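You operate a simulated robot arm through the tools that you are given. There is no shell and no other tool.

You are at the controls of a simulated two-armed robot. One attempt, no reset.

TASK
Take the yellow cloth from the top of the pine table with the rail and lay it out flat on the top of the steel counter.

It is judged by the outcome, as a careful person would: the job done as asked, and still so three seconds after it is handed in. It fails if anything else is knocked over, pushed out of place, dropped, spilled or broken. Flat cloth is picked up by pressing the open fingertips on it (5 to 10 N) and closing them slowly along it; thin cloth reads only 2 to 8 mm in the jaws.

THE ROBOT
Two 7-joint arms with two-finger parallel grippers on one trunk, on a base that moves. Base frame: it is fixed to the floor where the robot stands at the start and does not move with it; the origin is under the middle of the robot, x ahead of it, y to its left, z up. Readings come in m, degrees, newtons and seconds.
The left shoulder is at the start at [0.06, 0.143, 0.851], the right one opposite. With the tool pointing down near the work surface each hand reaches from about 0.32 to 0.74 m from the robot's upright axis, wherever it stands, measured 20 degrees to its own side. Places, roughly: top of the steel counter [-0.9, -1.7, 0.9]; yellow cloth [1, -3.5, 0.75]. Payload 1.57 kg a hand.
The tool frame of a hand sits at the grasp point between the pads (the TCP): z along the fingers, y along the line on which they close. The tips reach 0.03 m beyond it. Largest opening 0.11 m; finger width 0.024, thickness 0.012; the body of the gripper, 0.048 by 0.112 m, starts 0.078 m behind the TCP.
Orientation is that of the tool frame in the base frame, as a unit quaternion [w, x, y, z]. With the fingers straight down and closing along the base's y, the tool's x points along the base's -x, its y along +y and its z along -z.

THE INTERFACE
- The arms move only by the tool drive_tool. It takes "left_steps", "right_steps" or both (then of equal length, played together; a hand with none holds still); each is a list of rows, each a list of 3 entries, a list of its own where there are three numbers: the gripper command, from -1 (shut) to 1 (fully open), values between in proportion, then the shift along the base's x, y, z in units of 25 mm (1.0 is 25 mm), then the turn, a rotation vector about the base's x, y, z in units of 4 degrees (1.0 is 4 degrees). In form: [[gripper, [dx, dy, dz], [rx, ry, rz]], ...]. A call has 1 to 20 rows; each row shifts and turns the commanded pose from where the row before left it. A call with a number of a shift or a turn outside -1 to 1 is refused whole. A row lasts 0.2 s, in which the tool goes at most 0.05 m and 8.6 degrees; a call with a longer step from one row to the next is refused whole, and so is a gripper value outside its range. Where a pose cannot be reached the arm comes as near as it can. A force on the tool above 40 N (or 10 N above the force at the start of the call, whichever is more), or a blocked arm, ends the call early, and 0.2 s more pass. Each finger travels about 0.045 m/s and halts on what it meets, pressing with about 27 N; the grip force reading is that of the motor and also rises with nothing between the fingers. The clock runs only during rows and for 0.2 s after the last one: add rows that do not move to give the fingers time. It gives the time, the measured TCP pose, the force on the tool (base axes), the opening and the grip force at its end, in the units of the frame above (readings bear some noise), with the torque about the TCP (base axes, N m) and any sound that the robot's microphone picked up.
- Cameras (640 x 400 px; columns grow to the right, rows downward): "scene" is now at [0.0538, 0.0085, 1.4722]; the picture's right is [0.12, -0.99, 0.00], its down [-0.64, -0.07, -0.76] and it looks along [0.76, 0.09, -0.65] (base axes); focal length 289 px, centre (320, 200). "left" rides on the left gripper at [0.07, -0.016, -0.141] in its tool frame; the picture's right is [0.23, 0.97, 0.00], its down [-0.86, 0.20, -0.48] and it looks along [-0.47, 0.11, 0.88] (tool axes); focal length 222 px, centre (320, 200). "right" rides on the right gripper at [0.07, 0.016, -0.141] in its tool frame; the picture's right is [-0.23, 0.97, 0.00], its down [-0.86, -0.20, -0.48] and it looks along [-0.47, -0.11, 0.88] (tool axes); focal length 222 px, centre (320, 200). There is no depth. A picture from a camera that has moved, and an enlarged one, comes with that camera's place and axes in the base frame and with its lens.
- snapshot(camera): a new picture of that camera. No time passes.
- slide_trunk(by): slides the trunk up (or, below 0, down) by that many m; the arms and the scene camera ride with it, the base frame stays. It gives what a move gives, with no picture.
- steer(legs): drives the robot by 1 to 6 legs, each [ahead, left, turn to the left] in m, m and degrees, along the robot's own axes; the way and the turn of a leg run together, so that a leg with both is an arc; at most 1.5 m and 180 degrees a leg. The arms and the cameras ride along, it lands a little off, and it stops where it bumps. It gives what a move gives.
- aim_head(pan, tilt): turns the head with the scene camera to pan (to the left, within 86 degrees either way) and tilt (down, from -29 to 69), counted from straight ahead of the robot. It gives what a move gives.
- inspect(camera, box): a new picture of the part [left, top, right, bottom] of that camera's present view, enlarged. No time passes.
- hand_in(): hands the job in; it is judged then, once.

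Nothing tells you exact positions but the pictures and the camera data. Unless the task says otherwise, let go and move clear before handing in.

The tools are called after ">>>" by a JSON object that holds its "name" and its "arguments". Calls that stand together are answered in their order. drive_tool: Moves the arms, as the interface text tells. Its arguments: {"type":"object","properties":{"left_steps":{"type":"array","items":{"type":"array"}},"right_steps":{"type":"array","items":{"type":"array"}}},"required":[]} The other tools are called the same way: slide_trunk (by) moves the trunk up or down; steer (legs) drives the base; aim_head (pan, tilt) turns the head that bears the scene camera; snapshot (camera) takes a picture; inspect (camera, box) takes an enlarged picture of a part of a camera's view; hand_in () hands the job in.

At the start:

```text
time_s: 0.0
left_tcp_pos: [0.4959, 0.1738, 0.9182]
left_orientation: [-0.001, 0.0, 1.0, 0.001]
left_wrist_force: [0.5, -0.2, -0.1]
left_ft_torque: [0.04, -0.04, 0.0]
left_opening: 0.1098
left_gripper_force: 0.0
right_tcp_pos: [0.4996, -0.1798, 0.9509]
right_orientation: [0.0, 0.0, 1.0, 0.0]
right_wrist_force: [0.0, -0.9, 0.2]
right_ft_torque: [-0.02, -0.03, 0.02]
right_opening: 0.1101
right_gripper_force: 0.0
trunk travel left (down, up): [-0.45, 0.14]
robot x, y, heading: [0.0034, 0.0008, -0.3]
head pan, tilt (commanded): [6.6, 40.3]
```

scene: 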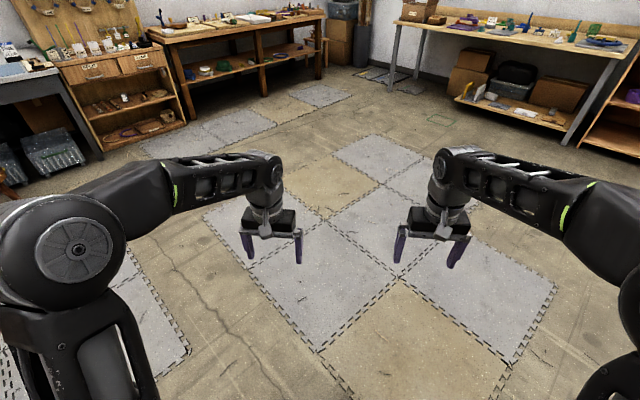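
right: 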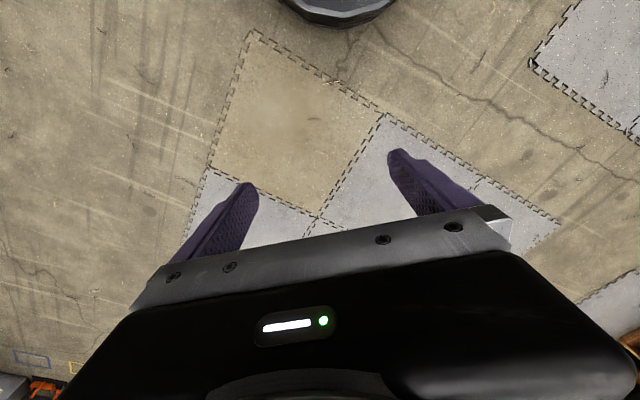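
left: 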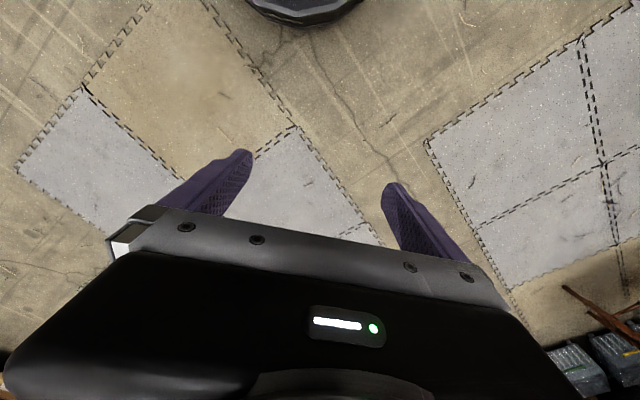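

I see a workshop with benches along the walls ahead; the cloth should be far to my right (about [1, -3.5]) and the steel counter behind right ([-0.9, -1.7]). I'll look to the right first.

>>> {"name": "aim_head", "arguments": {"pan": -70, "tilt": 20}}

>>> {"name": "snapshot", "arguments": {"camera": "scene"}}

```text
time_s: 1.5
left_tcp_pos: [0.4956, 0.1743, 0.9177]
left_orientation: [-0.001, 0.0, 1.0, 0.0]
left_wrist_force: [-0.3, 0.2, -0.1]
left_ft_torque: [-0.03, 0.0, -0.01]
left_opening: 0.1099
left_gripper_force: 0.1
right_tcp_pos: [0.4988, -0.1794, 0.9508]
right_orientation: [0.0, 0.0, 1.0, 0.0]
right_wrist_force: [0.3, 0.3, 0.5]
right_ft_torque: [0.02, -0.02, 0.02]
right_opening: 0.1099
right_gripper_force: 0.1
trunk travel left (down, up): [-0.45, 0.14]
robot x, y, heading: [0.0017, -0.0014, -0.0]
head pan, tilt (commanded): [-70.0, 20.0]
```

```text
taken
camera scene: at [0.0015, -0.0888, 1.5041], right [-0.94, -0.34, 0.0], down [-0.12, 0.32, -0.94], along [0.32, -0.88, -0.34], focal length 289 px, centre (320, 200)
```

scene: 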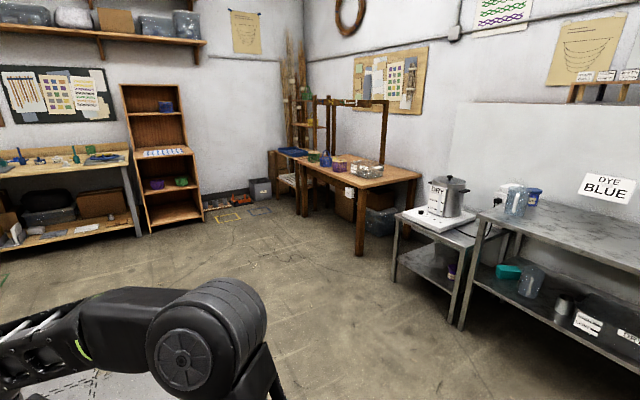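

>>> {"name": "inspect", "arguments": {"camera": "scene", "box": [240, 80, 440, 260]}}

>>> {"name": "inspect", "arguments": {"camera": "scene", "box": [380, 160, 640, 380]}}

>>> {"name": "aim_head", "arguments": {"pan": -86, "tilt": 25}}

>>> {"name": "snapshot", "arguments": {"camera": "scene"}}

```text
2.22 times, centred on (340, 170) of scene
camera zoom: at [0.0015, -0.0888, 1.5041], right [-0.94, -0.34, 0.0], down [-0.12, 0.32, -0.94], along [0.32, -0.88, -0.34], focal length 642 px, centre (276, 267)
```

zoom: 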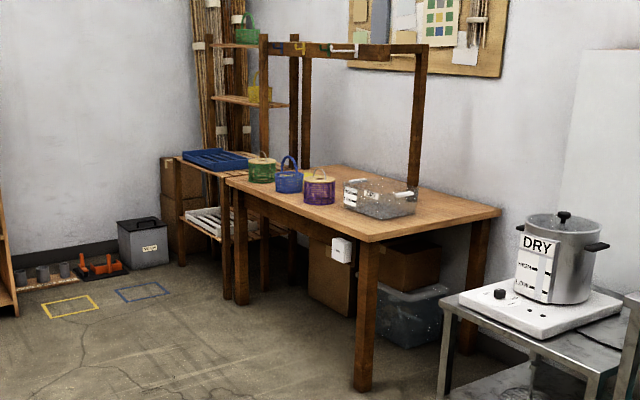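

```text
1.82 times, centred on (510, 270) of scene
camera zoom: at [0.0015, -0.0888, 1.5041], right [-0.94, -0.34, 0.0], down [-0.12, 0.32, -0.94], along [0.32, -0.88, -0.34], focal length 525 px, centre (-26, 73)
```

zoom: 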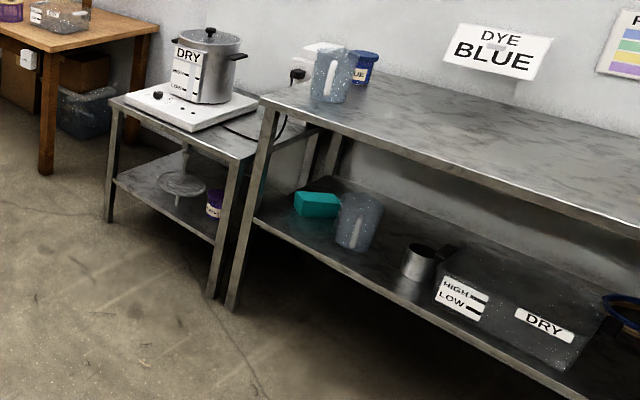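

```text
time_s: 2.3
left_tcp_pos: [0.4967, 0.1746, 0.9182]
left_orientation: [0.0, 0.0, 1.0, 0.0]
left_wrist_force: [0.2, -0.5, -0.4]
left_ft_torque: [-0.01, -0.05, 0.03]
left_opening: 0.1102
left_gripper_force: 0.1
right_tcp_pos: [0.4981, -0.1792, 0.9517]
right_orientation: [0.0, 0.0, 1.0, 0.0]
right_wrist_force: [0.4, -0.1, 0.4]
right_ft_torque: [0.04, -0.01, 0.04]
right_opening: 0.1101
right_gripper_force: 0.1
trunk travel left (down, up): [-0.45, 0.14]
robot x, y, heading: [-0.0007, -0.0025, 0.0]
head pan, tilt (commanded): [-85.9, 25.0]
```

```text
taken
camera scene: at [-0.0238, -0.0932, 1.4961], right [-1.0, -0.07, 0.0], down [-0.03, 0.42, -0.91], along [0.06, -0.9, -0.42], focal length 289 px, centre (320, 200)
```

scene: 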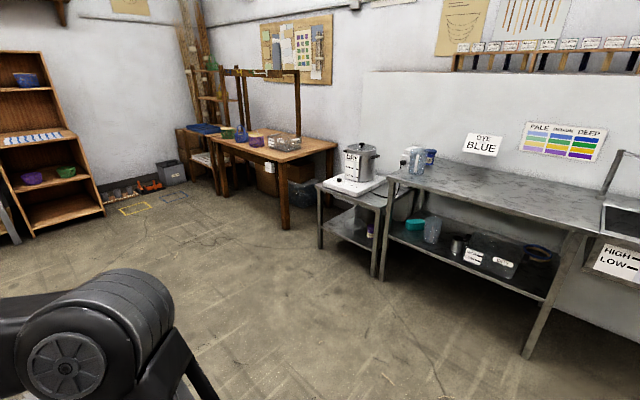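

The pine table (rotated about -38°) stands in the corner with pots on it and a rail frame; the steel counter is along the same wall, closer. I'll turn right and drive closer to the pine table for a better look.

>>> {"name": "steer", "arguments": {"legs": [[0, 0, -60], [1.1, 0, 0], [1.0, 0, 0]]}}

>>> {"name": "aim_head", "arguments": {"pan": -40, "tilt": 25}}

>>> {"name": "snapshot", "arguments": {"camera": "scene"}}

```text
time_s: 15.4
left_tcp_pos: [1.444, -2.1846, 0.9185]
left_orientation: [-0.001, 0.497, 0.868, 0.0]
left_wrist_force: [0.1, 0.6, 0.5]
left_ft_torque: [0.0, 0.0, 0.0]
left_opening: 0.1098
left_gripper_force: 0.1
right_tcp_pos: [1.1413, -2.3658, 0.951]
right_orientation: [0.0, 0.497, 0.868, -0.001]
right_wrist_force: [-0.5, -0.6, 0.2]
right_ft_torque: [0.0, -0.04, -0.01]
right_opening: 0.1101
right_gripper_force: 0.0
trunk travel left (down, up): [-0.45, 0.14]
robot x, y, heading: [1.0421, -1.8454, -59.6]
head pan, tilt (commanded): [-85.9, 25.0]
```

```text
time_s: 16.6
left_tcp_pos: [1.4441, -2.184, 0.9177]
left_orientation: [0.001, 0.497, 0.868, 0.0]
left_wrist_force: [0.0, -0.3, -0.3]
left_ft_torque: [0.07, 0.0, 0.02]
left_opening: 0.1099
left_gripper_force: 0.1
right_tcp_pos: [1.1405, -2.3652, 0.951]
right_orientation: [0.0, 0.497, 0.868, 0.001]
right_wrist_force: [0.2, 0.5, 0.0]
right_ft_torque: [-0.01, 0.01, -0.01]
right_opening: 0.11
right_gripper_force: 0.0
trunk travel left (down, up): [-0.45, 0.14]
robot x, y, heading: [1.0435, -1.8468, -59.2]
head pan, tilt (commanded): [-40.0, 25.0]
```

```text
taken
camera scene: at [1.0121, -1.9109, 1.496], right [-0.99, 0.17, 0.0], down [0.07, 0.42, -0.91], along [-0.15, -0.89, -0.42], focal length 289 px, centre (320, 200)
```

scene: 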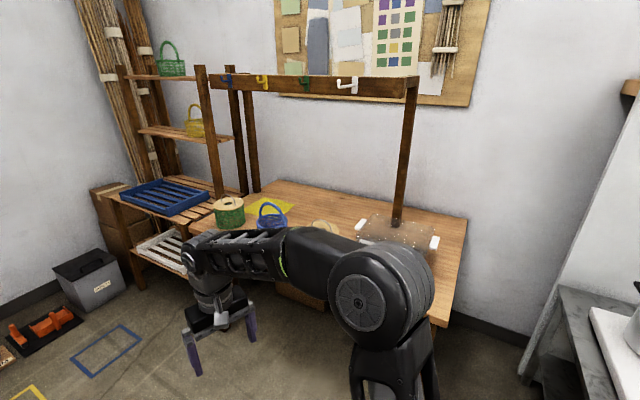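

The yellow cloth is visible at the back left of the table, behind a green spool and blue basket. I'll turn to face the table squarely and look again.

>>> {"name": "steer", "arguments": {"legs": [[0, 0, -68]]}}

>>> {"name": "aim_head", "arguments": {"pan": 15, "tilt": 25}}

>>> {"name": "snapshot", "arguments": {"camera": "scene"}}

```text
time_s: 19.9
left_tcp_pos: [0.8773, -2.3423, 0.9183]
left_orientation: [0.0, 0.897, 0.441, 0.001]
left_wrist_force: [0.6, 0.3, 0.3]
left_ft_torque: [-0.01, -0.01, 0.0]
left_opening: 0.11
left_gripper_force: 0.0
right_tcp_pos: [0.5957, -2.1283, 0.9513]
right_orientation: [0.0, 0.898, 0.441, 0.0]
right_wrist_force: [-0.3, -0.3, 0.8]
right_ft_torque: [-0.05, -0.01, 0.01]
right_opening: 0.1098
right_gripper_force: 0.0
trunk travel left (down, up): [-0.45, 0.14]
robot x, y, heading: [1.0443, -1.8459, -127.4]
head pan, tilt (commanded): [-40.0, 25.0]
```

```text
time_s: 21.2
left_tcp_pos: [0.878, -2.3435, 0.9178]
left_orientation: [0.0, 0.898, 0.441, 0.001]
left_wrist_force: [0.5, 1.3, 0.3]
left_ft_torque: [0.0, 0.01, 0.04]
left_opening: 0.1102
left_gripper_force: 0.1
right_tcp_pos: [0.5961, -2.1287, 0.9524]
right_orientation: [0.0, 0.898, 0.441, 0.0]
right_wrist_force: [-0.1, -0.7, 0.2]
right_ft_torque: [-0.03, -0.03, 0.02]
right_opening: 0.1098
right_gripper_force: 0.1
trunk travel left (down, up): [-0.45, 0.14]
robot x, y, heading: [1.043, -1.8447, -128.0]
head pan, tilt (commanded): [15.0, 25.0]
```

```text
taken
camera scene: at [1.0252, -1.9072, 1.496], right [-0.92, 0.39, 0.0], down [0.16, 0.39, -0.91], along [-0.35, -0.84, -0.42], focal length 289 px, centre (320, 200)
```

scene: 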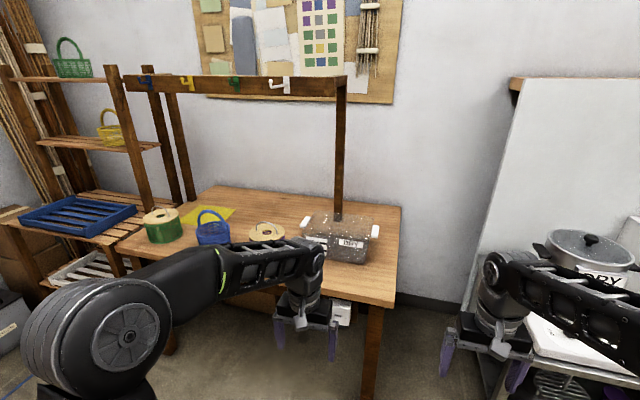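

>>> {"name": "inspect", "arguments": {"camera": "scene", "box": [80, 60, 400, 260]}}

>>> {"name": "inspect", "arguments": {"camera": "scene", "box": [120, 170, 320, 290]}}

```text
2.00 times, centred on (240, 160) of scene
camera zoom: at [1.0252, -1.9072, 1.496], right [-0.92, 0.39, 0.0], down [0.16, 0.39, -0.91], along [-0.35, -0.84, -0.42], focal length 578 px, centre (480, 280)
```

zoom: 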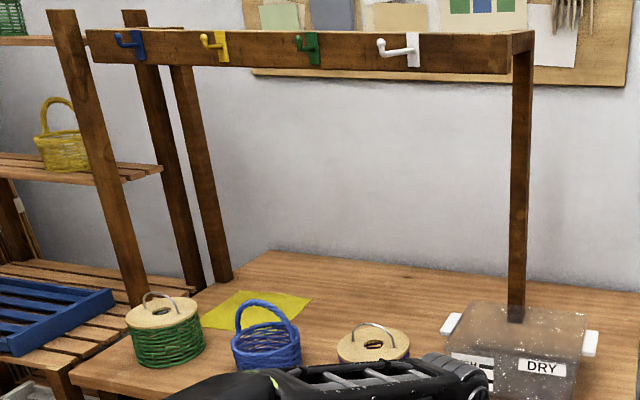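

```text
3.20 times, centred on (220, 230) of scene
camera zoom: at [1.0252, -1.9072, 1.496], right [-0.92, 0.39, 0.0], down [0.16, 0.39, -0.91], along [-0.35, -0.84, -0.42], focal length 925 px, centre (640, 104)
```

zoom: 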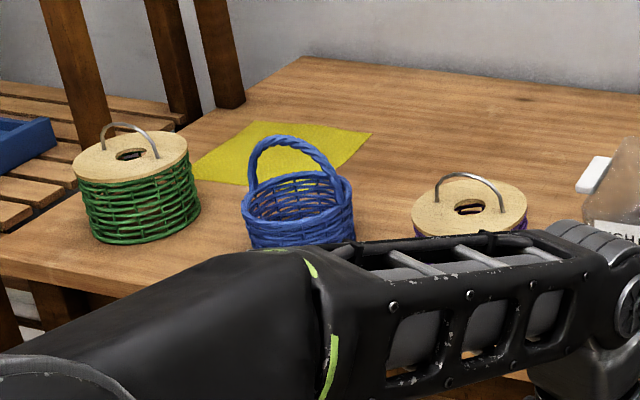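

The cloth is a roughly 0.2 m yellow square at about [1.05, -3.46], behind a green spool and a blue basket, with a rail overhead at z≈1.4. I'll strafe left in front of it, staying well back from the table, and look again.

>>> {"name": "steer", "arguments": {"legs": [[0, 0.9, 0]]}}

>>> {"name": "slide_trunk", "arguments": {"by": 0.14}}

>>> {"name": "aim_head", "arguments": {"pan": 0, "tilt": 30}}

>>> {"name": "snapshot", "arguments": {"camera": "scene"}}

>>> {"name": "inspect", "arguments": {"camera": "scene", "box": [160, 80, 480, 280]}}

```text
time_s: 25.9
left_tcp_pos: [1.6008, -2.8947, 0.9177]
left_orientation: [0.001, 0.895, 0.445, -0.001]
left_wrist_force: [-0.4, 0.3, -0.6]
left_ft_torque: [0.0, 0.0, -0.01]
left_opening: 0.1099
left_gripper_force: 0.0
right_tcp_pos: [1.3175, -2.6833, 0.9516]
right_orientation: [0.0, 0.895, 0.445, 0.0]
right_wrist_force: [-1.1, -0.4, 1.2]
right_ft_torque: [-0.01, 0.03, -0.02]
right_opening: 0.1101
right_gripper_force: 0.1
trunk travel left (down, up): [-0.45, 0.14]
robot x, y, heading: [1.7646, -2.395, -127.1]
head pan, tilt (commanded): [15.0, 25.0]
```

```text
time_s: 27.6
left_tcp_pos: [1.5998, -2.8958, 1.0576]
left_orientation: [-0.001, 0.895, 0.445, 0.0]
left_wrist_force: [0.4, 0.6, 0.7]
left_ft_torque: [-0.03, 0.02, -0.03]
left_opening: 0.1101
left_gripper_force: 0.1
right_tcp_pos: [1.318, -2.6832, 1.0927]
right_orientation: [0.0, 0.896, 0.445, 0.0]
right_wrist_force: [1.3, -0.2, 0.3]
right_ft_torque: [0.01, 0.01, 0.03]
right_opening: 0.1099
right_gripper_force: 0.0
trunk travel left (down, up): [-0.59, 0.0]
robot x, y, heading: [1.7628, -2.3947, -127.1]
head pan, tilt (commanded): [15.0, 25.0]
```

```text
time_s: 28.4
left_tcp_pos: [1.5998, -2.8945, 1.0583]
left_orientation: [0.0, 0.895, 0.446, 0.0]
left_wrist_force: [-0.4, 0.3, -0.3]
left_ft_torque: [0.04, -0.01, -0.03]
left_opening: 0.1104
left_gripper_force: 0.1
right_tcp_pos: [1.3174, -2.6826, 1.0912]
right_orientation: [0.0, 0.895, 0.445, 0.0]
right_wrist_force: [0.0, -0.3, 0.2]
right_ft_torque: [-0.03, -0.02, -0.02]
right_opening: 0.1097
right_gripper_force: 0.2
trunk travel left (down, up): [-0.59, 0.0]
robot x, y, heading: [1.7596, -2.3906, -127.2]
head pan, tilt (commanded): [0.0, 30.0]
```

```text
taken
camera scene: at [1.7242, -2.4436, 1.6281], right [-0.8, 0.6, 0.0], down [0.3, 0.4, -0.87], along [-0.52, -0.69, -0.5], focal length 289 px, centre (320, 200)
```

scene: 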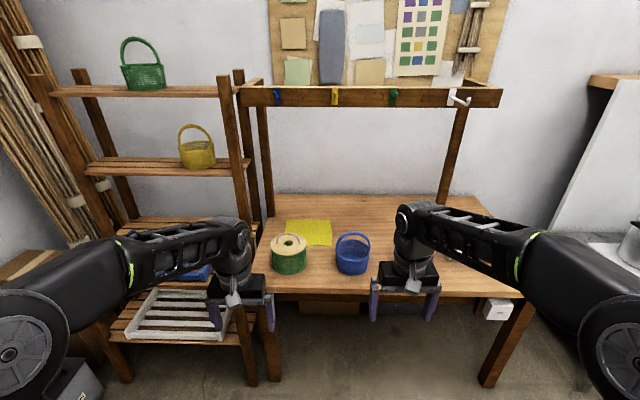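

```text
2.00 times, centred on (320, 180) of scene
camera zoom: at [1.7242, -2.4436, 1.6281], right [-0.8, 0.6, 0.0], down [0.3, 0.4, -0.87], along [-0.52, -0.69, -0.5], focal length 578 px, centre (320, 240)
```

zoom: 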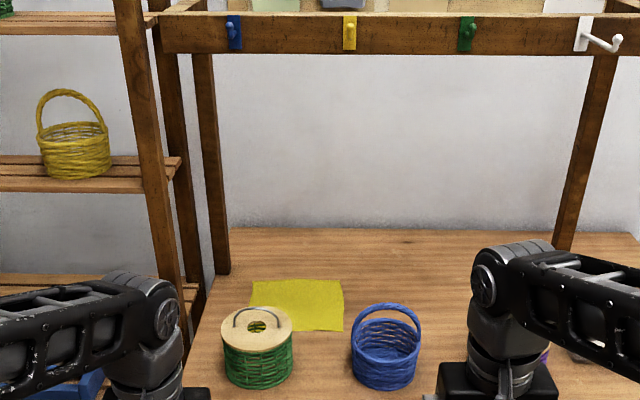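

I have a clear view: cloth about 0.22 x 0.24 m, behind the spool and basket, with a gap of about 12 cm between them. I'll check my own base and the table edge below before approaching.

>>> {"name": "aim_head", "arguments": {"pan": 0, "tilt": 69}}

>>> {"name": "snapshot", "arguments": {"camera": "scene"}}

>>> {"name": "snapshot", "arguments": {"camera": "left"}}

>>> {"name": "snapshot", "arguments": {"camera": "right"}}

```text
time_s: 29.4
left_tcp_pos: [1.6004, -2.8946, 1.0582]
left_orientation: [0.001, 0.895, 0.446, 0.0]
left_wrist_force: [1.2, -0.4, 0.6]
left_ft_torque: [-0.03, 0.02, -0.01]
left_opening: 0.1098
left_gripper_force: 0.1
right_tcp_pos: [1.3172, -2.6827, 1.0911]
right_orientation: [0.0, 0.895, 0.446, 0.0]
right_wrist_force: [-0.2, 0.4, 0.7]
right_ft_torque: [-0.01, 0.02, -0.02]
right_opening: 0.1099
right_gripper_force: 0.1
trunk travel left (down, up): [-0.59, 0.0]
robot x, y, heading: [1.7619, -2.3953, -127.0]
head pan, tilt (commanded): [0.0, 68.8]
```

```text
taken
camera scene: at [1.745, -2.4161, 1.5766], right [-0.8, 0.6, 0.0], down [0.56, 0.74, -0.36], along [-0.22, -0.29, -0.93], focal length 289 px, centre (320, 200)
```

scene: 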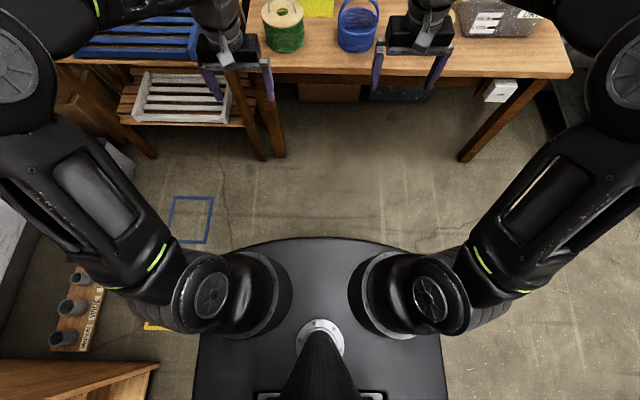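

```text
taken
camera left: at [1.6298, -2.8285, 1.1984], right [0.91, -0.41, 0.0], down [-0.36, -0.8, 0.48], along [-0.19, -0.44, -0.88], focal length 222 px, centre (320, 200)
```

left: 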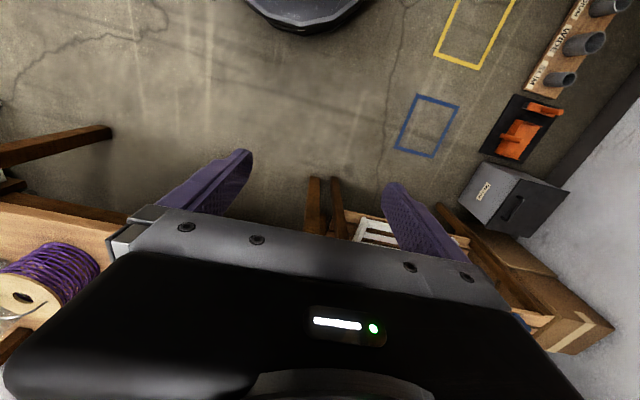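

```text
taken
camera right: at [1.3719, -2.6386, 1.2335], right [0.64, -0.77, 0.0], down [-0.68, -0.56, 0.48], along [-0.37, -0.31, -0.88], focal length 222 px, centre (320, 200)
```

right: 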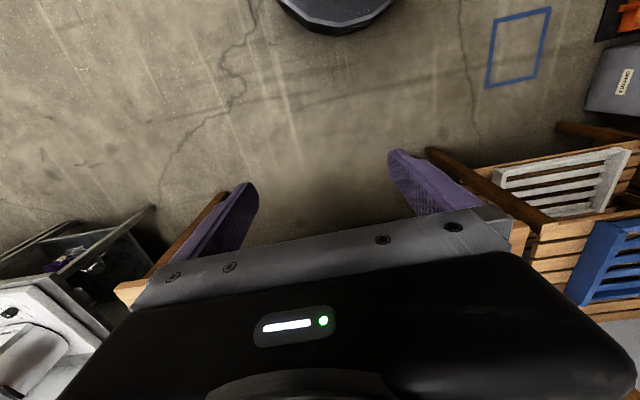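

The robot base/torso front lies at most ~0.28 m ahead of the axis, the rail bottom is at about z=1.39 directly over the front edge of the cloth, and pot handles reach about z=0.90. I'll bring both hands to TCP z≈1.02 with a smaller opening, then turn 15° left and move in to about 0.3 m from the table edge in two stages.

>>> {"name": "drive_tool", "arguments": {"left_steps": [[-0.09, [0, 0, -0.5], [0, 0, 0]], [-0.09, [0, 0, -0.5], [0, 0, 0]], [-0.09, [0, 0, -0.5], [0, 0, 0]], [-0.09, [0, 0, 0], [0, 0, 0]]], "right_steps": [[-0.09, [0, 0, -0.95], [0, 0, 0]], [-0.09, [0, 0, -0.95], [0, 0, 0]], [-0.09, [0, 0, -0.95], [0, 0, 0]], [-0.09, [0, 0, 0], [0, 0, 0]]]}}

>>> {"name": "steer", "arguments": {"legs": [[0, 0, 15], [0.25, -0.222, 0]]}}

>>> {"name": "aim_head", "arguments": {"pan": -5, "tilt": 40}}

>>> {"name": "snapshot", "arguments": {"camera": "scene"}}

```text
time_s: 30.4
left_tcp_pos: [1.601, -2.8935, 1.0213]
left_orientation: [0.0, 0.895, 0.445, 0.0]
left_wrist_force: [0.4, -0.8, 0.2]
left_ft_torque: [0.0, -0.02, 0.01]
left_opening: 0.0504
left_gripper_force: 0.1
right_tcp_pos: [1.3194, -2.6836, 1.0198]
right_orientation: [-0.001, 0.895, 0.446, 0.0]
right_wrist_force: [0.1, -0.9, -0.4]
right_ft_torque: [0.0, -0.01, 0.02]
right_opening: 0.0503
right_gripper_force: 0.1
trunk travel left (down, up): [-0.59, 0.0]
robot x, y, heading: [1.7611, -2.3918, -126.6]
head pan, tilt (commanded): [0.0, 68.8]
```

```text
time_s: 33.5
left_tcp_pos: [1.4322, -3.065, 1.0194]
left_orientation: [0.0, 0.829, 0.559, 0.0]
left_wrist_force: [-0.4, -0.6, -0.1]
left_ft_torque: [0.05, -0.03, -0.02]
left_opening: 0.0502
left_gripper_force: 0.1
right_tcp_pos: [1.105, -2.9336, 1.0195]
right_orientation: [0.0, 0.83, 0.558, -0.001]
right_wrist_force: [-0.4, 0.2, -0.1]
right_ft_torque: [0.02, -0.01, 0.0]
right_opening: 0.0499
right_gripper_force: 0.0
trunk travel left (down, up): [-0.59, 0.0]
robot x, y, heading: [1.458, -2.5388, -112.0]
head pan, tilt (commanded): [0.0, 68.8]
```

```text
time_s: 34.5
left_tcp_pos: [1.4339, -3.0642, 1.0205]
left_orientation: [0.0, 0.828, 0.56, 0.0]
left_wrist_force: [0.6, 0.4, 0.4]
left_ft_torque: [0.0, -0.02, -0.03]
left_opening: 0.05
left_gripper_force: 0.1
right_tcp_pos: [1.1057, -2.9328, 1.021]
right_orientation: [0.0, 0.83, 0.559, 0.001]
right_wrist_force: [0.3, 0.1, 0.5]
right_ft_torque: [0.0, 0.01, 0.03]
right_opening: 0.0501
right_gripper_force: 0.1
trunk travel left (down, up): [-0.59, 0.0]
robot x, y, heading: [1.4573, -2.5398, -112.1]
head pan, tilt (commanded): [-5.0, 40.0]
```

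```text
taken
camera scene: at [1.4303, -2.589, 1.6126], right [-0.89, 0.45, 0.0], down [0.29, 0.57, -0.77], along [-0.35, -0.68, -0.64], focal length 289 px, centre (320, 200)
```

scene: 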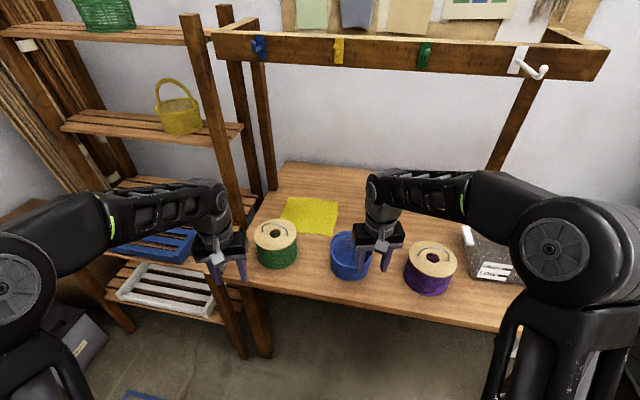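

>>> {"name": "inspect", "arguments": {"camera": "scene", "box": [220, 150, 400, 300]}}

>>> {"name": "snapshot", "arguments": {"camera": "left"}}

>>> {"name": "snapshot", "arguments": {"camera": "right"}}

```text
2.67 times, centred on (310, 225) of scene
camera zoom: at [1.4303, -2.589, 1.6126], right [-0.89, 0.45, 0.0], down [0.29, 0.57, -0.77], along [-0.35, -0.68, -0.64], focal length 770 px, centre (347, 133)
```

zoom: 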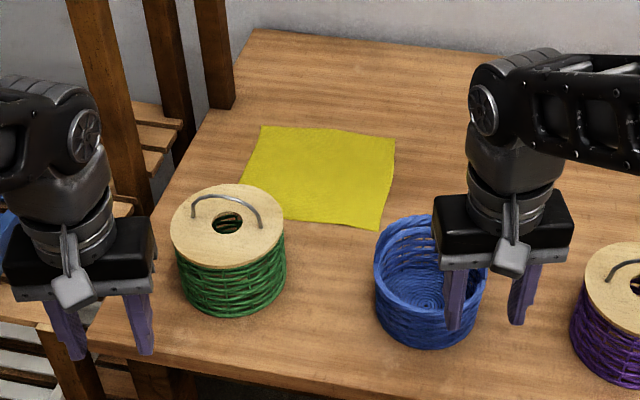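

```text
taken
camera left: at [1.4441, -2.9923, 1.1607], right [0.99, -0.15, 0.0], down [-0.14, -0.87, 0.48], along [-0.07, -0.47, -0.88], focal length 222 px, centre (320, 200)
```

left: 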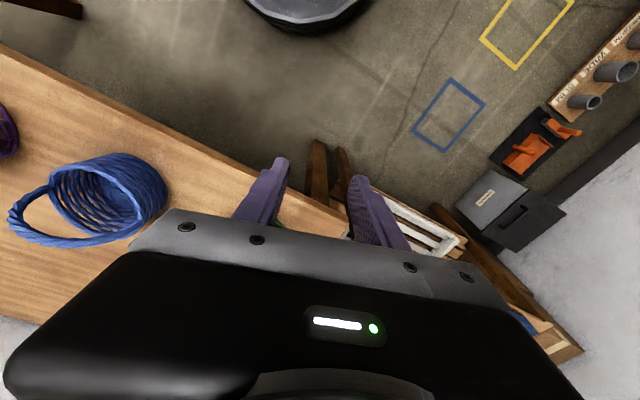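

```text
taken
camera right: at [1.1463, -2.8762, 1.1624], right [0.82, -0.58, 0.0], down [-0.51, -0.72, 0.48], along [-0.28, -0.39, -0.88], focal length 222 px, centre (320, 200)
```

right: 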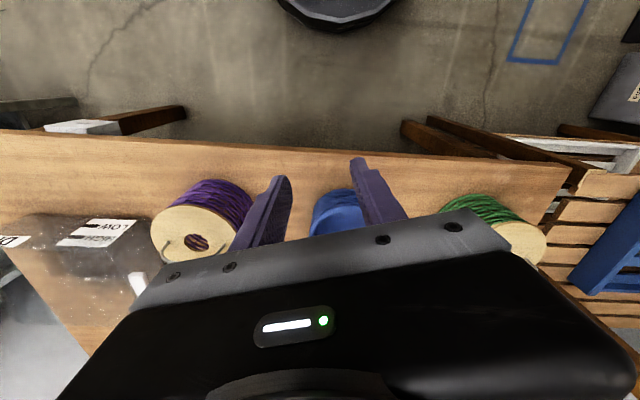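

The view confirms the cloth corners: front-right ≈ [1.023, -3.281], front-left ≈ [1.217, -3.417], back-left ≈ [1.087, -3.589], back-right ≈ [0.893, -3.454]. To keep my elbows under the rail I'll lower the trunk to the nominal height while keeping the hands at z≈1.02, then go in.

>>> {"name": "drive_tool", "arguments": {"left_steps": [[-0.09, [0, 0, 1], [0, 0, 0]], [-0.09, [0, 0, 1], [0, 0, 0]], [-0.09, [0, 0, 1], [0, 0, 0]]], "right_steps": [[-0.09, [0, 0, 1], [0, 0, 0]], [-0.09, [0, 0, 1], [0, 0, 0]], [-0.09, [0, 0, 1], [0, 0, 0]]]}}

>>> {"name": "slide_trunk", "arguments": {"by": -0.13}}

>>> {"name": "drive_tool", "arguments": {"left_steps": [[-0.09, [0, 0, 1], [0, 0, 0]], [-0.09, [0, 0, 1], [0, 0, 0]], [-0.09, [0, 0, 0.2], [0, 0, 0]], [-0.09, [0, 0, 0], [0, 0, 0]]], "right_steps": [[-0.09, [0, 0, 1], [0, 0, 0]], [-0.09, [0, 0, 1], [0, 0, 0]], [-0.09, [0, 0, 0.2], [0, 0, 0]], [-0.09, [0, 0, 0], [0, 0, 0]]]}}

>>> {"name": "snapshot", "arguments": {"camera": "scene"}}

```text
time_s: 35.3
left_tcp_pos: [1.4349, -3.0628, 1.0947]
left_orientation: [0.001, 0.83, 0.558, -0.001]
left_wrist_force: [-0.7, 0.0, 0.2]
left_ft_torque: [0.03, 0.01, 0.0]
left_opening: 0.05
left_gripper_force: 0.0
right_tcp_pos: [1.1069, -2.9317, 1.0972]
right_orientation: [0.001, 0.829, 0.559, 0.0]
right_wrist_force: [0.1, 0.3, -0.2]
right_ft_torque: [-0.02, 0.01, -0.03]
right_opening: 0.05
right_gripper_force: 0.0
trunk travel left (down, up): [-0.59, 0.0]
robot x, y, heading: [1.4574, -2.5373, -111.9]
head pan, tilt (commanded): [-5.0, 40.0]
```

```text
time_s: 36.8
left_tcp_pos: [1.4339, -3.0639, 0.964]
left_orientation: [0.0, 0.829, 0.559, 0.0]
left_wrist_force: [-0.3, -0.1, -0.6]
left_ft_torque: [-0.02, -0.03, -0.01]
left_opening: 0.0502
left_gripper_force: 0.0
right_tcp_pos: [1.1047, -2.9324, 0.9658]
right_orientation: [0.0, 0.829, 0.559, 0.001]
right_wrist_force: [-0.1, -0.1, -0.1]
right_ft_torque: [0.0, 0.0, 0.01]
right_opening: 0.05
right_gripper_force: 0.2
trunk travel left (down, up): [-0.46, 0.13]
robot x, y, heading: [1.462, -2.5366, -111.9]
head pan, tilt (commanded): [-5.0, 40.0]
```

```text
time_s: 37.8
left_tcp_pos: [1.4345, -3.0629, 1.0189]
left_orientation: [0.0, 0.829, 0.559, 0.001]
left_wrist_force: [-0.9, 0.3, 0.4]
left_ft_torque: [0.02, 0.01, 0.03]
left_opening: 0.0501
left_gripper_force: 0.0
right_tcp_pos: [1.1053, -2.9317, 1.022]
right_orientation: [0.0, 0.829, 0.559, 0.0]
right_wrist_force: [0.2, 0.0, -0.4]
right_ft_torque: [0.0, -0.03, 0.0]
right_opening: 0.05
right_gripper_force: 0.1
trunk travel left (down, up): [-0.46, 0.13]
robot x, y, heading: [1.4568, -2.5396, -112.0]
head pan, tilt (commanded): [-5.0, 40.0]
```

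```text
taken
camera scene: at [1.4303, -2.5889, 1.4827], right [-0.89, 0.45, 0.0], down [0.29, 0.57, -0.77], along [-0.35, -0.68, -0.64], focal length 289 px, centre (320, 200)
```

scene: 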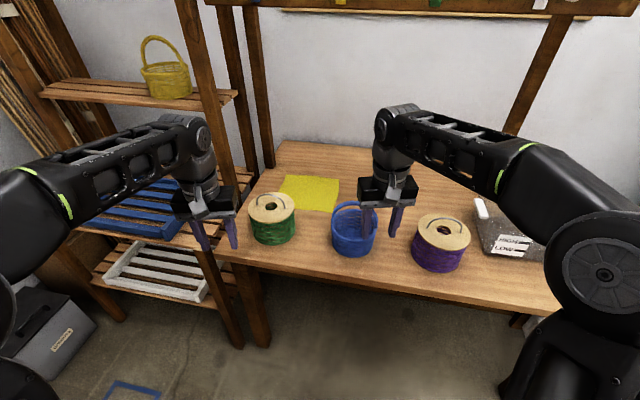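

>>> {"name": "steer", "arguments": {"legs": [[0.16, 0, 0]]}}

>>> {"name": "snapshot", "arguments": {"camera": "scene"}}

>>> {"name": "aim_head", "arguments": {"pan": 0, "tilt": 69}}

>>> {"name": "snapshot", "arguments": {"camera": "scene"}}

```text
time_s: 39.3
left_tcp_pos: [1.373, -3.2142, 1.0195]
left_orientation: [-0.001, 0.83, 0.558, 0.0]
left_wrist_force: [-0.9, -1.1, -0.3]
left_ft_torque: [0.04, 0.0, 0.0]
left_opening: 0.0502
left_gripper_force: 0.0
right_tcp_pos: [1.0447, -3.0828, 1.0202]
right_orientation: [-0.001, 0.829, 0.559, 0.001]
right_wrist_force: [0.0, -0.8, 0.5]
right_ft_torque: [0.03, -0.04, -0.01]
right_opening: 0.0501
right_gripper_force: 0.0
trunk travel left (down, up): [-0.46, 0.13]
robot x, y, heading: [1.4001, -2.6909, -112.2]
head pan, tilt (commanded): [-5.0, 40.0]
```

```text
taken
camera scene: at [1.369, -2.7401, 1.4826], right [-0.89, 0.46, 0.0], down [0.29, 0.57, -0.77], along [-0.35, -0.68, -0.64], focal length 289 px, centre (320, 200)
```

scene: 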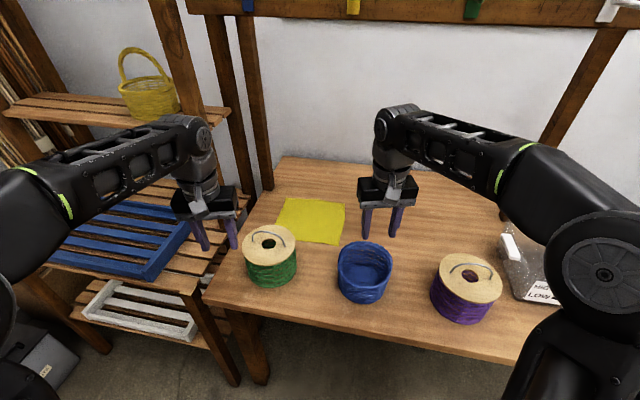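

```text
time_s: 40.2
left_tcp_pos: [1.3734, -3.2139, 1.0209]
left_orientation: [0.0, 0.83, 0.558, 0.0]
left_wrist_force: [-0.3, 0.4, 0.0]
left_ft_torque: [0.0, 0.0, -0.01]
left_opening: 0.05
left_gripper_force: 0.0
right_tcp_pos: [1.0444, -3.0821, 1.0218]
right_orientation: [0.0, 0.829, 0.559, 0.0]
right_wrist_force: [0.2, 0.2, 0.4]
right_ft_torque: [0.01, 0.02, -0.03]
right_opening: 0.05
right_gripper_force: 0.0
trunk travel left (down, up): [-0.46, 0.13]
robot x, y, heading: [1.3972, -2.6898, -112.2]
head pan, tilt (commanded): [0.0, 68.8]
```

```text
taken
camera scene: at [1.3872, -2.7149, 1.4466], right [-0.93, 0.38, 0.0], down [0.35, 0.86, -0.36], along [-0.14, -0.34, -0.93], focal length 289 px, centre (320, 200)
```

scene: 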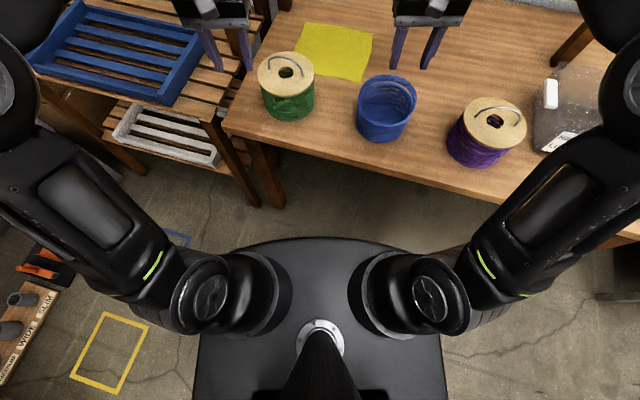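

>>> {"name": "steer", "arguments": {"legs": [[0.1, 0, 0]]}}

>>> {"name": "snapshot", "arguments": {"camera": "scene"}}

>>> {"name": "aim_head", "arguments": {"pan": 5, "tilt": 48}}

>>> {"name": "snapshot", "arguments": {"camera": "scene"}}

>>> {"name": "snapshot", "arguments": {"camera": "right"}}

>>> {"name": "snapshot", "arguments": {"camera": "left"}}

```text
time_s: 41.3
left_tcp_pos: [1.3362, -3.3056, 1.0183]
left_orientation: [-0.001, 0.829, 0.559, 0.001]
left_wrist_force: [-0.5, 0.0, -1.3]
left_ft_torque: [0.06, -0.01, 0.01]
left_opening: 0.0501
left_gripper_force: 0.0
right_tcp_pos: [1.0075, -3.1745, 1.0215]
right_orientation: [0.0, 0.829, 0.56, 0.001]
right_wrist_force: [0.4, -1.3, -0.6]
right_ft_torque: [0.04, 0.01, 0.0]
right_opening: 0.0502
right_gripper_force: 0.1
trunk travel left (down, up): [-0.46, 0.13]
robot x, y, heading: [1.36, -2.7801, -112.0]
head pan, tilt (commanded): [0.0, 68.8]
```

```text
taken
camera scene: at [1.3497, -2.8079, 1.4465], right [-0.93, 0.37, 0.0], down [0.35, 0.86, -0.36], along [-0.14, -0.33, -0.93], focal length 289 px, centre (320, 200)
```

scene: 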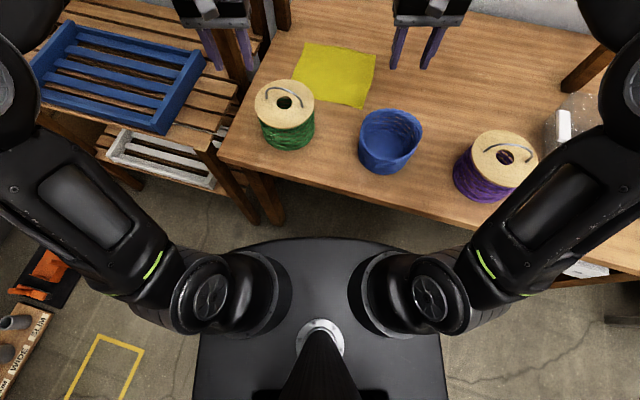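

```text
time_s: 42.2
left_tcp_pos: [1.3358, -3.3057, 1.0187]
left_orientation: [0.0, 0.829, 0.559, 0.0]
left_wrist_force: [0.1, 0.3, -0.8]
left_ft_torque: [0.02, 0.0, 0.01]
left_opening: 0.0503
left_gripper_force: 0.0
right_tcp_pos: [1.008, -3.174, 1.0212]
right_orientation: [0.0, 0.829, 0.56, 0.0]
right_wrist_force: [0.2, 0.5, 0.5]
right_ft_torque: [0.0, 0.03, 0.01]
right_opening: 0.0501
right_gripper_force: 0.1
trunk travel left (down, up): [-0.46, 0.13]
robot x, y, heading: [1.3572, -2.7813, -112.4]
head pan, tilt (commanded): [5.0, 48.0]
```

```text
taken
camera scene: at [1.3482, -2.8298, 1.4712], right [-0.96, 0.29, 0.0], down [0.22, 0.71, -0.67], along [-0.2, -0.64, -0.74], focal length 289 px, centre (320, 200)
```

scene: 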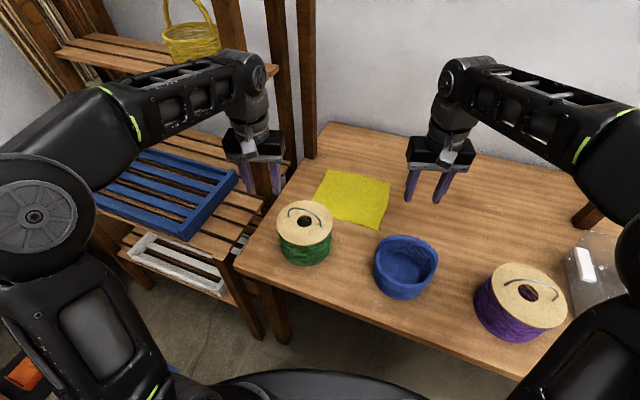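

```text
taken
camera right: at [1.0488, -3.1166, 1.1635], right [0.82, -0.58, 0.0], down [-0.51, -0.72, 0.48], along [-0.28, -0.39, -0.88], focal length 222 px, centre (320, 200)
```

right: 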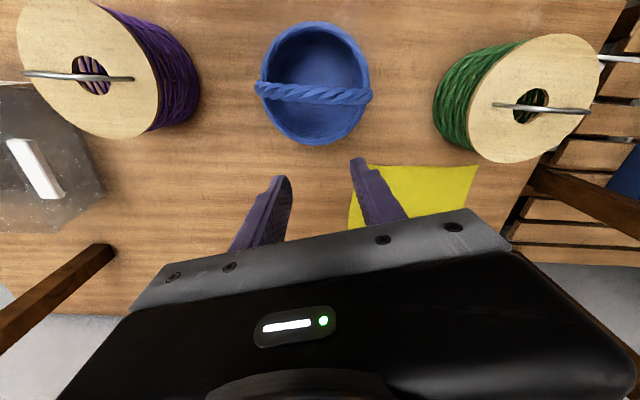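

```text
taken
camera left: at [1.3477, -3.2333, 1.1598], right [0.99, -0.15, 0.0], down [-0.13, -0.87, 0.48], along [-0.07, -0.47, -0.88], focal length 222 px, centre (320, 200)
```

left: 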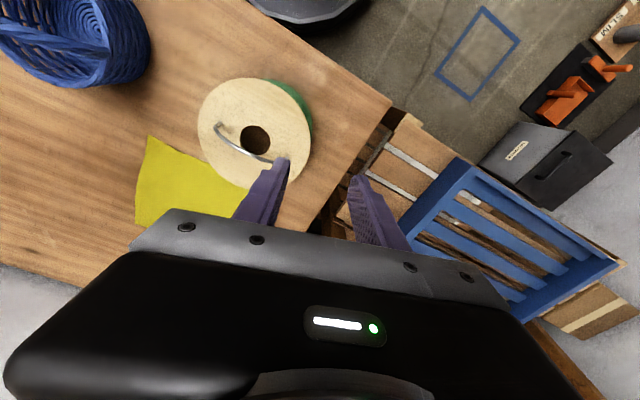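

I'm in position; the right wrist camera shows the cloth's front-right corner near [1.03, -3.285]. I'll move the right hand over it, aligned with the cloth, and descend partway to check.

>>> {"name": "drive_tool", "arguments": {"right_steps": [[-0.09, [0.219, -0.844, 0], [0, 0, -0.464]], [-0.09, [0.219, -0.844, 0], [0, 0, -0.464]], [-0.09, [0.219, -0.844, 0], [0, 0, -0.464]], [-0.09, [0.219, -0.844, 0], [0, 0, -0.464]], [-0.09, [0.219, -0.844, 0], [0, 0, -0.464]], [-0.09, [0.219, -0.844, 0], [0, 0, -0.464]], [-0.09, [0.219, -0.844, 0], [0, 0, -0.464]], [-0.09, [0, 0, -0.8], [0, 0, 0]], [-0.09, [0, 0, -0.8], [0, 0, 0]], [-0.09, [0, 0, -0.8], [0, 0, 0]], [-0.09, [0, 0, -0.8], [0, 0, 0]], [-0.09, [0, 0, -0.8], [0, 0, 0]], [-0.09, [0, 0, 0], [0, 0, 0]]]}}

>>> {"name": "snapshot", "arguments": {"camera": "right"}}

>>> {"name": "snapshot", "arguments": {"camera": "scene"}}

```text
time_s: 45.0
left_tcp_pos: [1.3366, -3.3045, 1.0198]
left_orientation: [0.0, 0.829, 0.559, 0.0]
left_wrist_force: [-0.8, -0.2, -0.7]
left_ft_torque: [-0.04, 0.01, 0.01]
left_opening: 0.0503
left_gripper_force: 0.1
right_tcp_pos: [1.0234, -3.2268, 0.9214]
right_orientation: [0.0, 0.851, 0.525, -0.001]
right_wrist_force: [0.1, 0.7, 0.1]
right_ft_torque: [-0.02, 0.01, -0.02]
right_opening: 0.0502
right_gripper_force: 0.2
right hand out of reach, approached as far as the arm can: row 3, 4, 5, 6, 7
trunk travel left (down, up): [-0.46, 0.13]
robot x, y, heading: [1.3619, -2.7807, -112.1]
head pan, tilt (commanded): [5.0, 48.0]
```

```text
taken
camera right: at [1.0693, -3.1723, 1.0631], right [0.77, -0.64, 0.0], down [-0.56, -0.67, 0.48], along [-0.31, -0.37, -0.88], focal length 222 px, centre (320, 200)
```

right: 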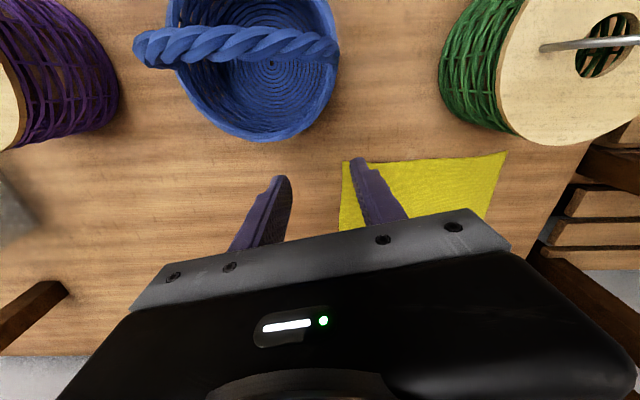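

```text
taken
camera scene: at [1.3483, -2.8297, 1.4713], right [-0.96, 0.29, 0.0], down [0.22, 0.71, -0.67], along [-0.2, -0.64, -0.74], focal length 289 px, centre (320, 200)
```

scene: 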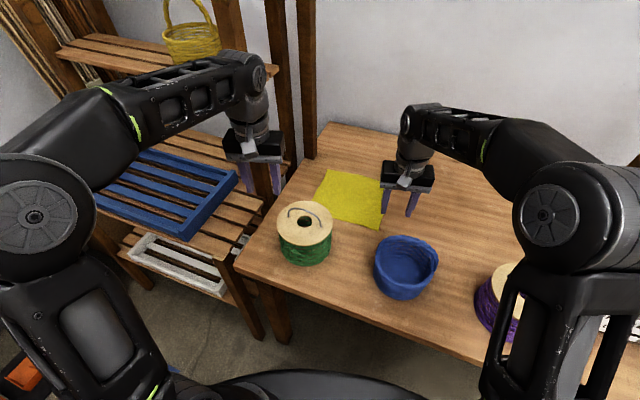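

The arm limits its reach when the hand is high, so I'll finish the move at a lower height. Refined corners: front-right ≈ [1.024, -3.279], front-left ≈ [1.216, -3.416].

>>> {"name": "drive_tool", "arguments": {"right_steps": [[-0.09, [0.158, -0.905, -0.2], [0, 0, -0.52]], [-0.09, [0.158, -0.905, -0.2], [0, 0, -0.52]], [-0.09, [0.158, -0.905, -0.2], [0, 0, -0.52]], [-0.09, [0.158, -0.905, -0.2], [0, 0, -0.52]], [-0.09, [0, 0, 0], [0, 0, 0]]]}}

>>> {"name": "snapshot", "arguments": {"camera": "right"}}

```text
time_s: 46.2
left_tcp_pos: [1.3369, -3.3049, 1.0195]
left_orientation: [-0.001, 0.829, 0.559, 0.001]
left_wrist_force: [-0.5, -0.5, 0.6]
left_ft_torque: [0.03, -0.02, -0.01]
left_opening: 0.0503
left_gripper_force: 0.1
right_tcp_pos: [1.0399, -3.3182, 0.9019]
right_orientation: [0.0, 0.887, 0.462, 0.0]
right_wrist_force: [-0.2, 0.2, -1.0]
right_ft_torque: [0.01, 0.0, 0.03]
right_opening: 0.0501
right_gripper_force: 0.0
trunk travel left (down, up): [-0.46, 0.13]
robot x, y, heading: [1.3634, -2.7817, -111.8]
head pan, tilt (commanded): [5.0, 48.0]
```

```text
taken
camera right: at [1.0925, -3.2711, 1.0436], right [0.67, -0.74, 0.0], down [-0.65, -0.59, 0.48], along [-0.36, -0.32, -0.88], focal length 222 px, centre (320, 200)
```

right: 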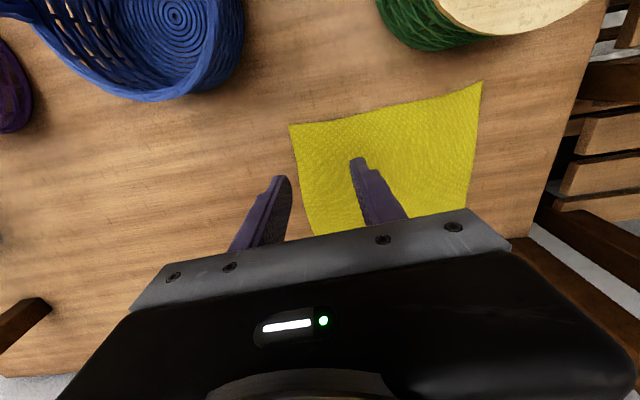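

Landing point looks right (both fingers just inside the corner). I'll shift 1 cm further in and descend to just above the cloth.

>>> {"name": "drive_tool", "arguments": {"right_steps": [[-0.09, [0.16, -0.12, -0.8], [0, 0, 0]], [-0.09, [0.16, -0.12, -0.8], [0, 0, 0]], [-0.09, [0, 0, -0.8], [0, 0, 0]], [-0.09, [0, 0, -0.8], [0, 0, 0]], [-0.09, [0, 0, -0.6], [0, 0, 0]], [-0.09, [0, 0, 0], [0, 0, 0]]]}}

>>> {"name": "snapshot", "arguments": {"camera": "right"}}

>>> {"name": "snapshot", "arguments": {"camera": "scene"}}

```text
time_s: 47.6
left_tcp_pos: [1.3375, -3.3031, 1.0193]
left_orientation: [0.0, 0.829, 0.559, 0.001]
left_wrist_force: [0.0, 0.6, -0.4]
left_ft_torque: [0.01, 0.04, -0.03]
left_opening: 0.0502
left_gripper_force: 0.1
right_tcp_pos: [1.048, -3.3237, 0.8073]
right_orientation: [0.0, 0.886, 0.463, -0.001]
right_wrist_force: [-0.1, 0.2, 0.3]
right_ft_torque: [0.03, 0.02, 0.03]
right_opening: 0.0503
right_gripper_force: 0.1
trunk travel left (down, up): [-0.46, 0.13]
robot x, y, heading: [1.3638, -2.7832, -112.2]
head pan, tilt (commanded): [5.0, 48.0]
```

```text
taken
camera right: at [1.1014, -3.277, 0.9486], right [0.67, -0.74, 0.0], down [-0.65, -0.59, 0.48], along [-0.36, -0.32, -0.88], focal length 222 px, centre (320, 200)
```

right: 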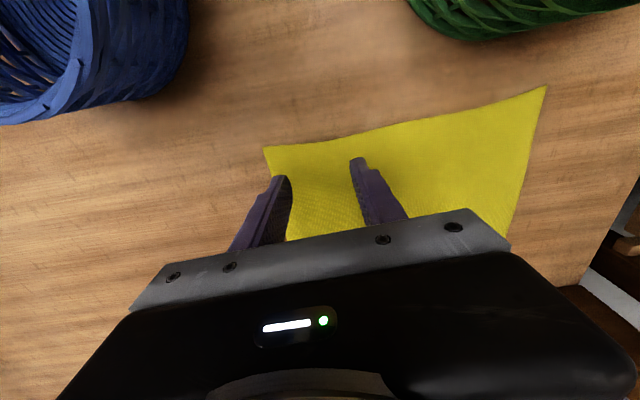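

```text
taken
camera scene: at [1.3483, -2.8298, 1.4713], right [-0.96, 0.29, 0.0], down [0.22, 0.71, -0.67], along [-0.2, -0.64, -0.74], focal length 289 px, centre (320, 200)
```

scene: 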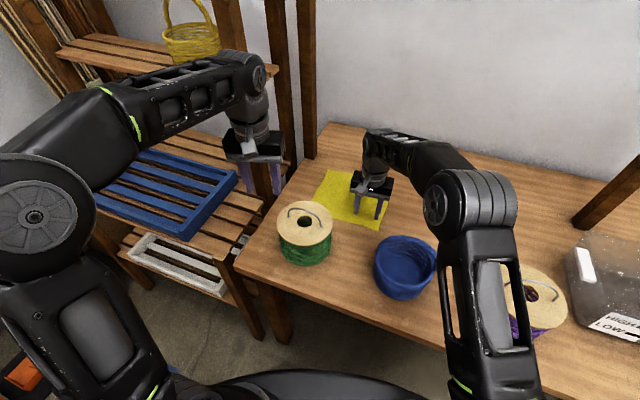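

>>> {"name": "drive_tool", "arguments": {"right_steps": [[-0.09, [0, 0, -0.25], [0, 0, 0]], [-0.09, [0, 0, -0.25], [0, 0, 0]], [-0.09, [0, 0, -0.25], [0, 0, 0]], [-0.09, [0, 0, -0.2], [0, 0, 0]]]}}

```text
time_s: 48.6
left_tcp_pos: [1.3373, -3.3048, 1.0192]
left_orientation: [0.001, 0.829, 0.559, 0.001]
left_wrist_force: [0.1, -0.7, 0.1]
left_ft_torque: [-0.01, 0.03, 0.02]
left_opening: 0.0503
left_gripper_force: 0.0
right_tcp_pos: [1.0478, -3.3226, 0.7827]
right_orientation: [0.001, 0.887, 0.462, 0.0]
right_wrist_force: [-0.4, -0.5, 0.5]
right_ft_torque: [0.0, 0.02, 0.02]
right_opening: 0.0499
right_gripper_force: 0.0
trunk travel left (down, up): [-0.46, 0.13]
robot x, y, heading: [1.3599, -2.7817, -112.0]
head pan, tilt (commanded): [5.0, 48.0]
```

>>> {"name": "drive_tool", "arguments": {"right_steps": [[-0.09, [0, 0, -0.1], [0, 0, 0]], [-0.09, [0, 0, -0.06], [0, 0, 0]]]}}

```text
time_s: 49.2
left_tcp_pos: [1.3373, -3.3045, 1.0207]
left_orientation: [0.0, 0.829, 0.559, 0.0]
left_wrist_force: [-0.4, -0.4, 0.3]
left_ft_torque: [-0.02, 0.0, 0.01]
left_opening: 0.0499
left_gripper_force: 0.0
right_tcp_pos: [1.0484, -3.3224, 0.7813]
right_orientation: [0.001, 0.887, 0.462, 0.0]
right_wrist_force: [0.2, 0.4, 10.7]
right_ft_torque: [0.18, 0.07, -0.01]
right_opening: 0.0501
right_gripper_force: 0.0
trunk travel left (down, up): [-0.46, 0.13]
robot x, y, heading: [1.3597, -2.7802, -112.1]
head pan, tilt (commanded): [5.0, 48.0]
```

Contact at z≈0.781 with about 10 N; I'll ease off slightly and close slowly along the cloth.

>>> {"name": "drive_tool", "arguments": {"right_steps": [[-0.09, [0, 0, 0.03], [0, 0, 0]], [-0.17, [0, 0, 0], [0, 0, 0]], [-0.25, [0, 0, 0], [0, 0, 0]], [-0.33, [0, 0, 0], [0, 0, 0]], [-0.41, [0, 0, 0], [0, 0, 0]], [-0.49, [0, 0, 0], [0, 0, 0]], [-0.57, [0, 0, 0], [0, 0, 0]], [-0.65, [0, 0, 0], [0, 0, 0]], [-0.73, [0, 0, 0], [0, 0, 0]], [-0.81, [0, 0, 0], [0, 0, 0]], [-0.89, [0, 0, 0], [0, 0, 0]], [-1, [0, 0, 0], [0, 0, 0]], [-1, [0, 0, 0], [0, 0, 0]], [-1, [0, 0, 0], [0, 0, 0]]]}}

>>> {"name": "snapshot", "arguments": {"camera": "right"}}

>>> {"name": "snapshot", "arguments": {"camera": "scene"}}

```text
time_s: 52.2
left_tcp_pos: [1.3368, -3.3037, 1.0209]
left_orientation: [0.001, 0.829, 0.559, -0.001]
left_wrist_force: [0.4, -0.5, 0.0]
left_ft_torque: [0.01, 0.02, 0.01]
left_opening: 0.05
left_gripper_force: 0.0
right_tcp_pos: [1.0484, -3.3211, 0.7806]
right_orientation: [0.0, 0.887, 0.462, -0.002]
right_wrist_force: [-3.8, 0.9, 18.8]
right_ft_torque: [0.12, 0.09, 0.0]
right_opening: 0.0023
right_gripper_force: 23.6
trunk travel left (down, up): [-0.46, 0.13]
robot x, y, heading: [1.3611, -2.7802, -112.0]
head pan, tilt (commanded): [5.0, 48.0]
```

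```text
taken
camera right: at [1.1011, -3.2752, 0.9227], right [0.67, -0.74, 0.0], down [-0.65, -0.59, 0.48], along [-0.36, -0.32, -0.88], focal length 222 px, centre (320, 200)
```

right: 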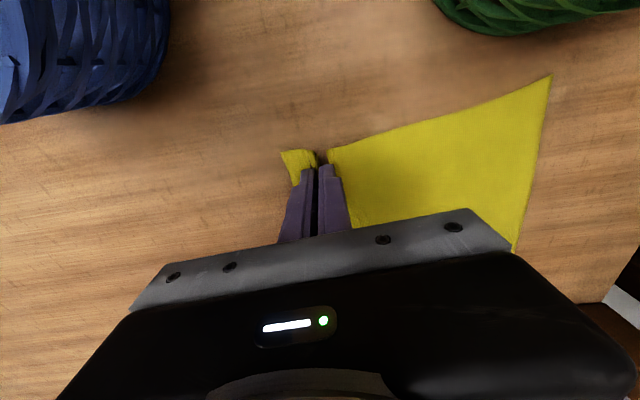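

```text
taken
camera scene: at [1.3488, -2.8281, 1.4714], right [-0.96, 0.29, 0.0], down [0.22, 0.71, -0.67], along [-0.2, -0.64, -0.74], focal length 289 px, centre (320, 200)
```

scene: 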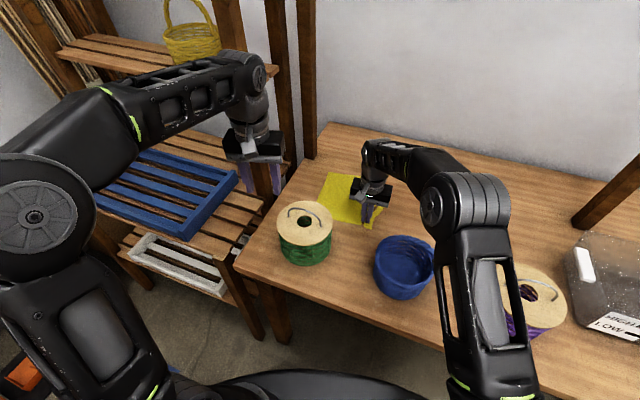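

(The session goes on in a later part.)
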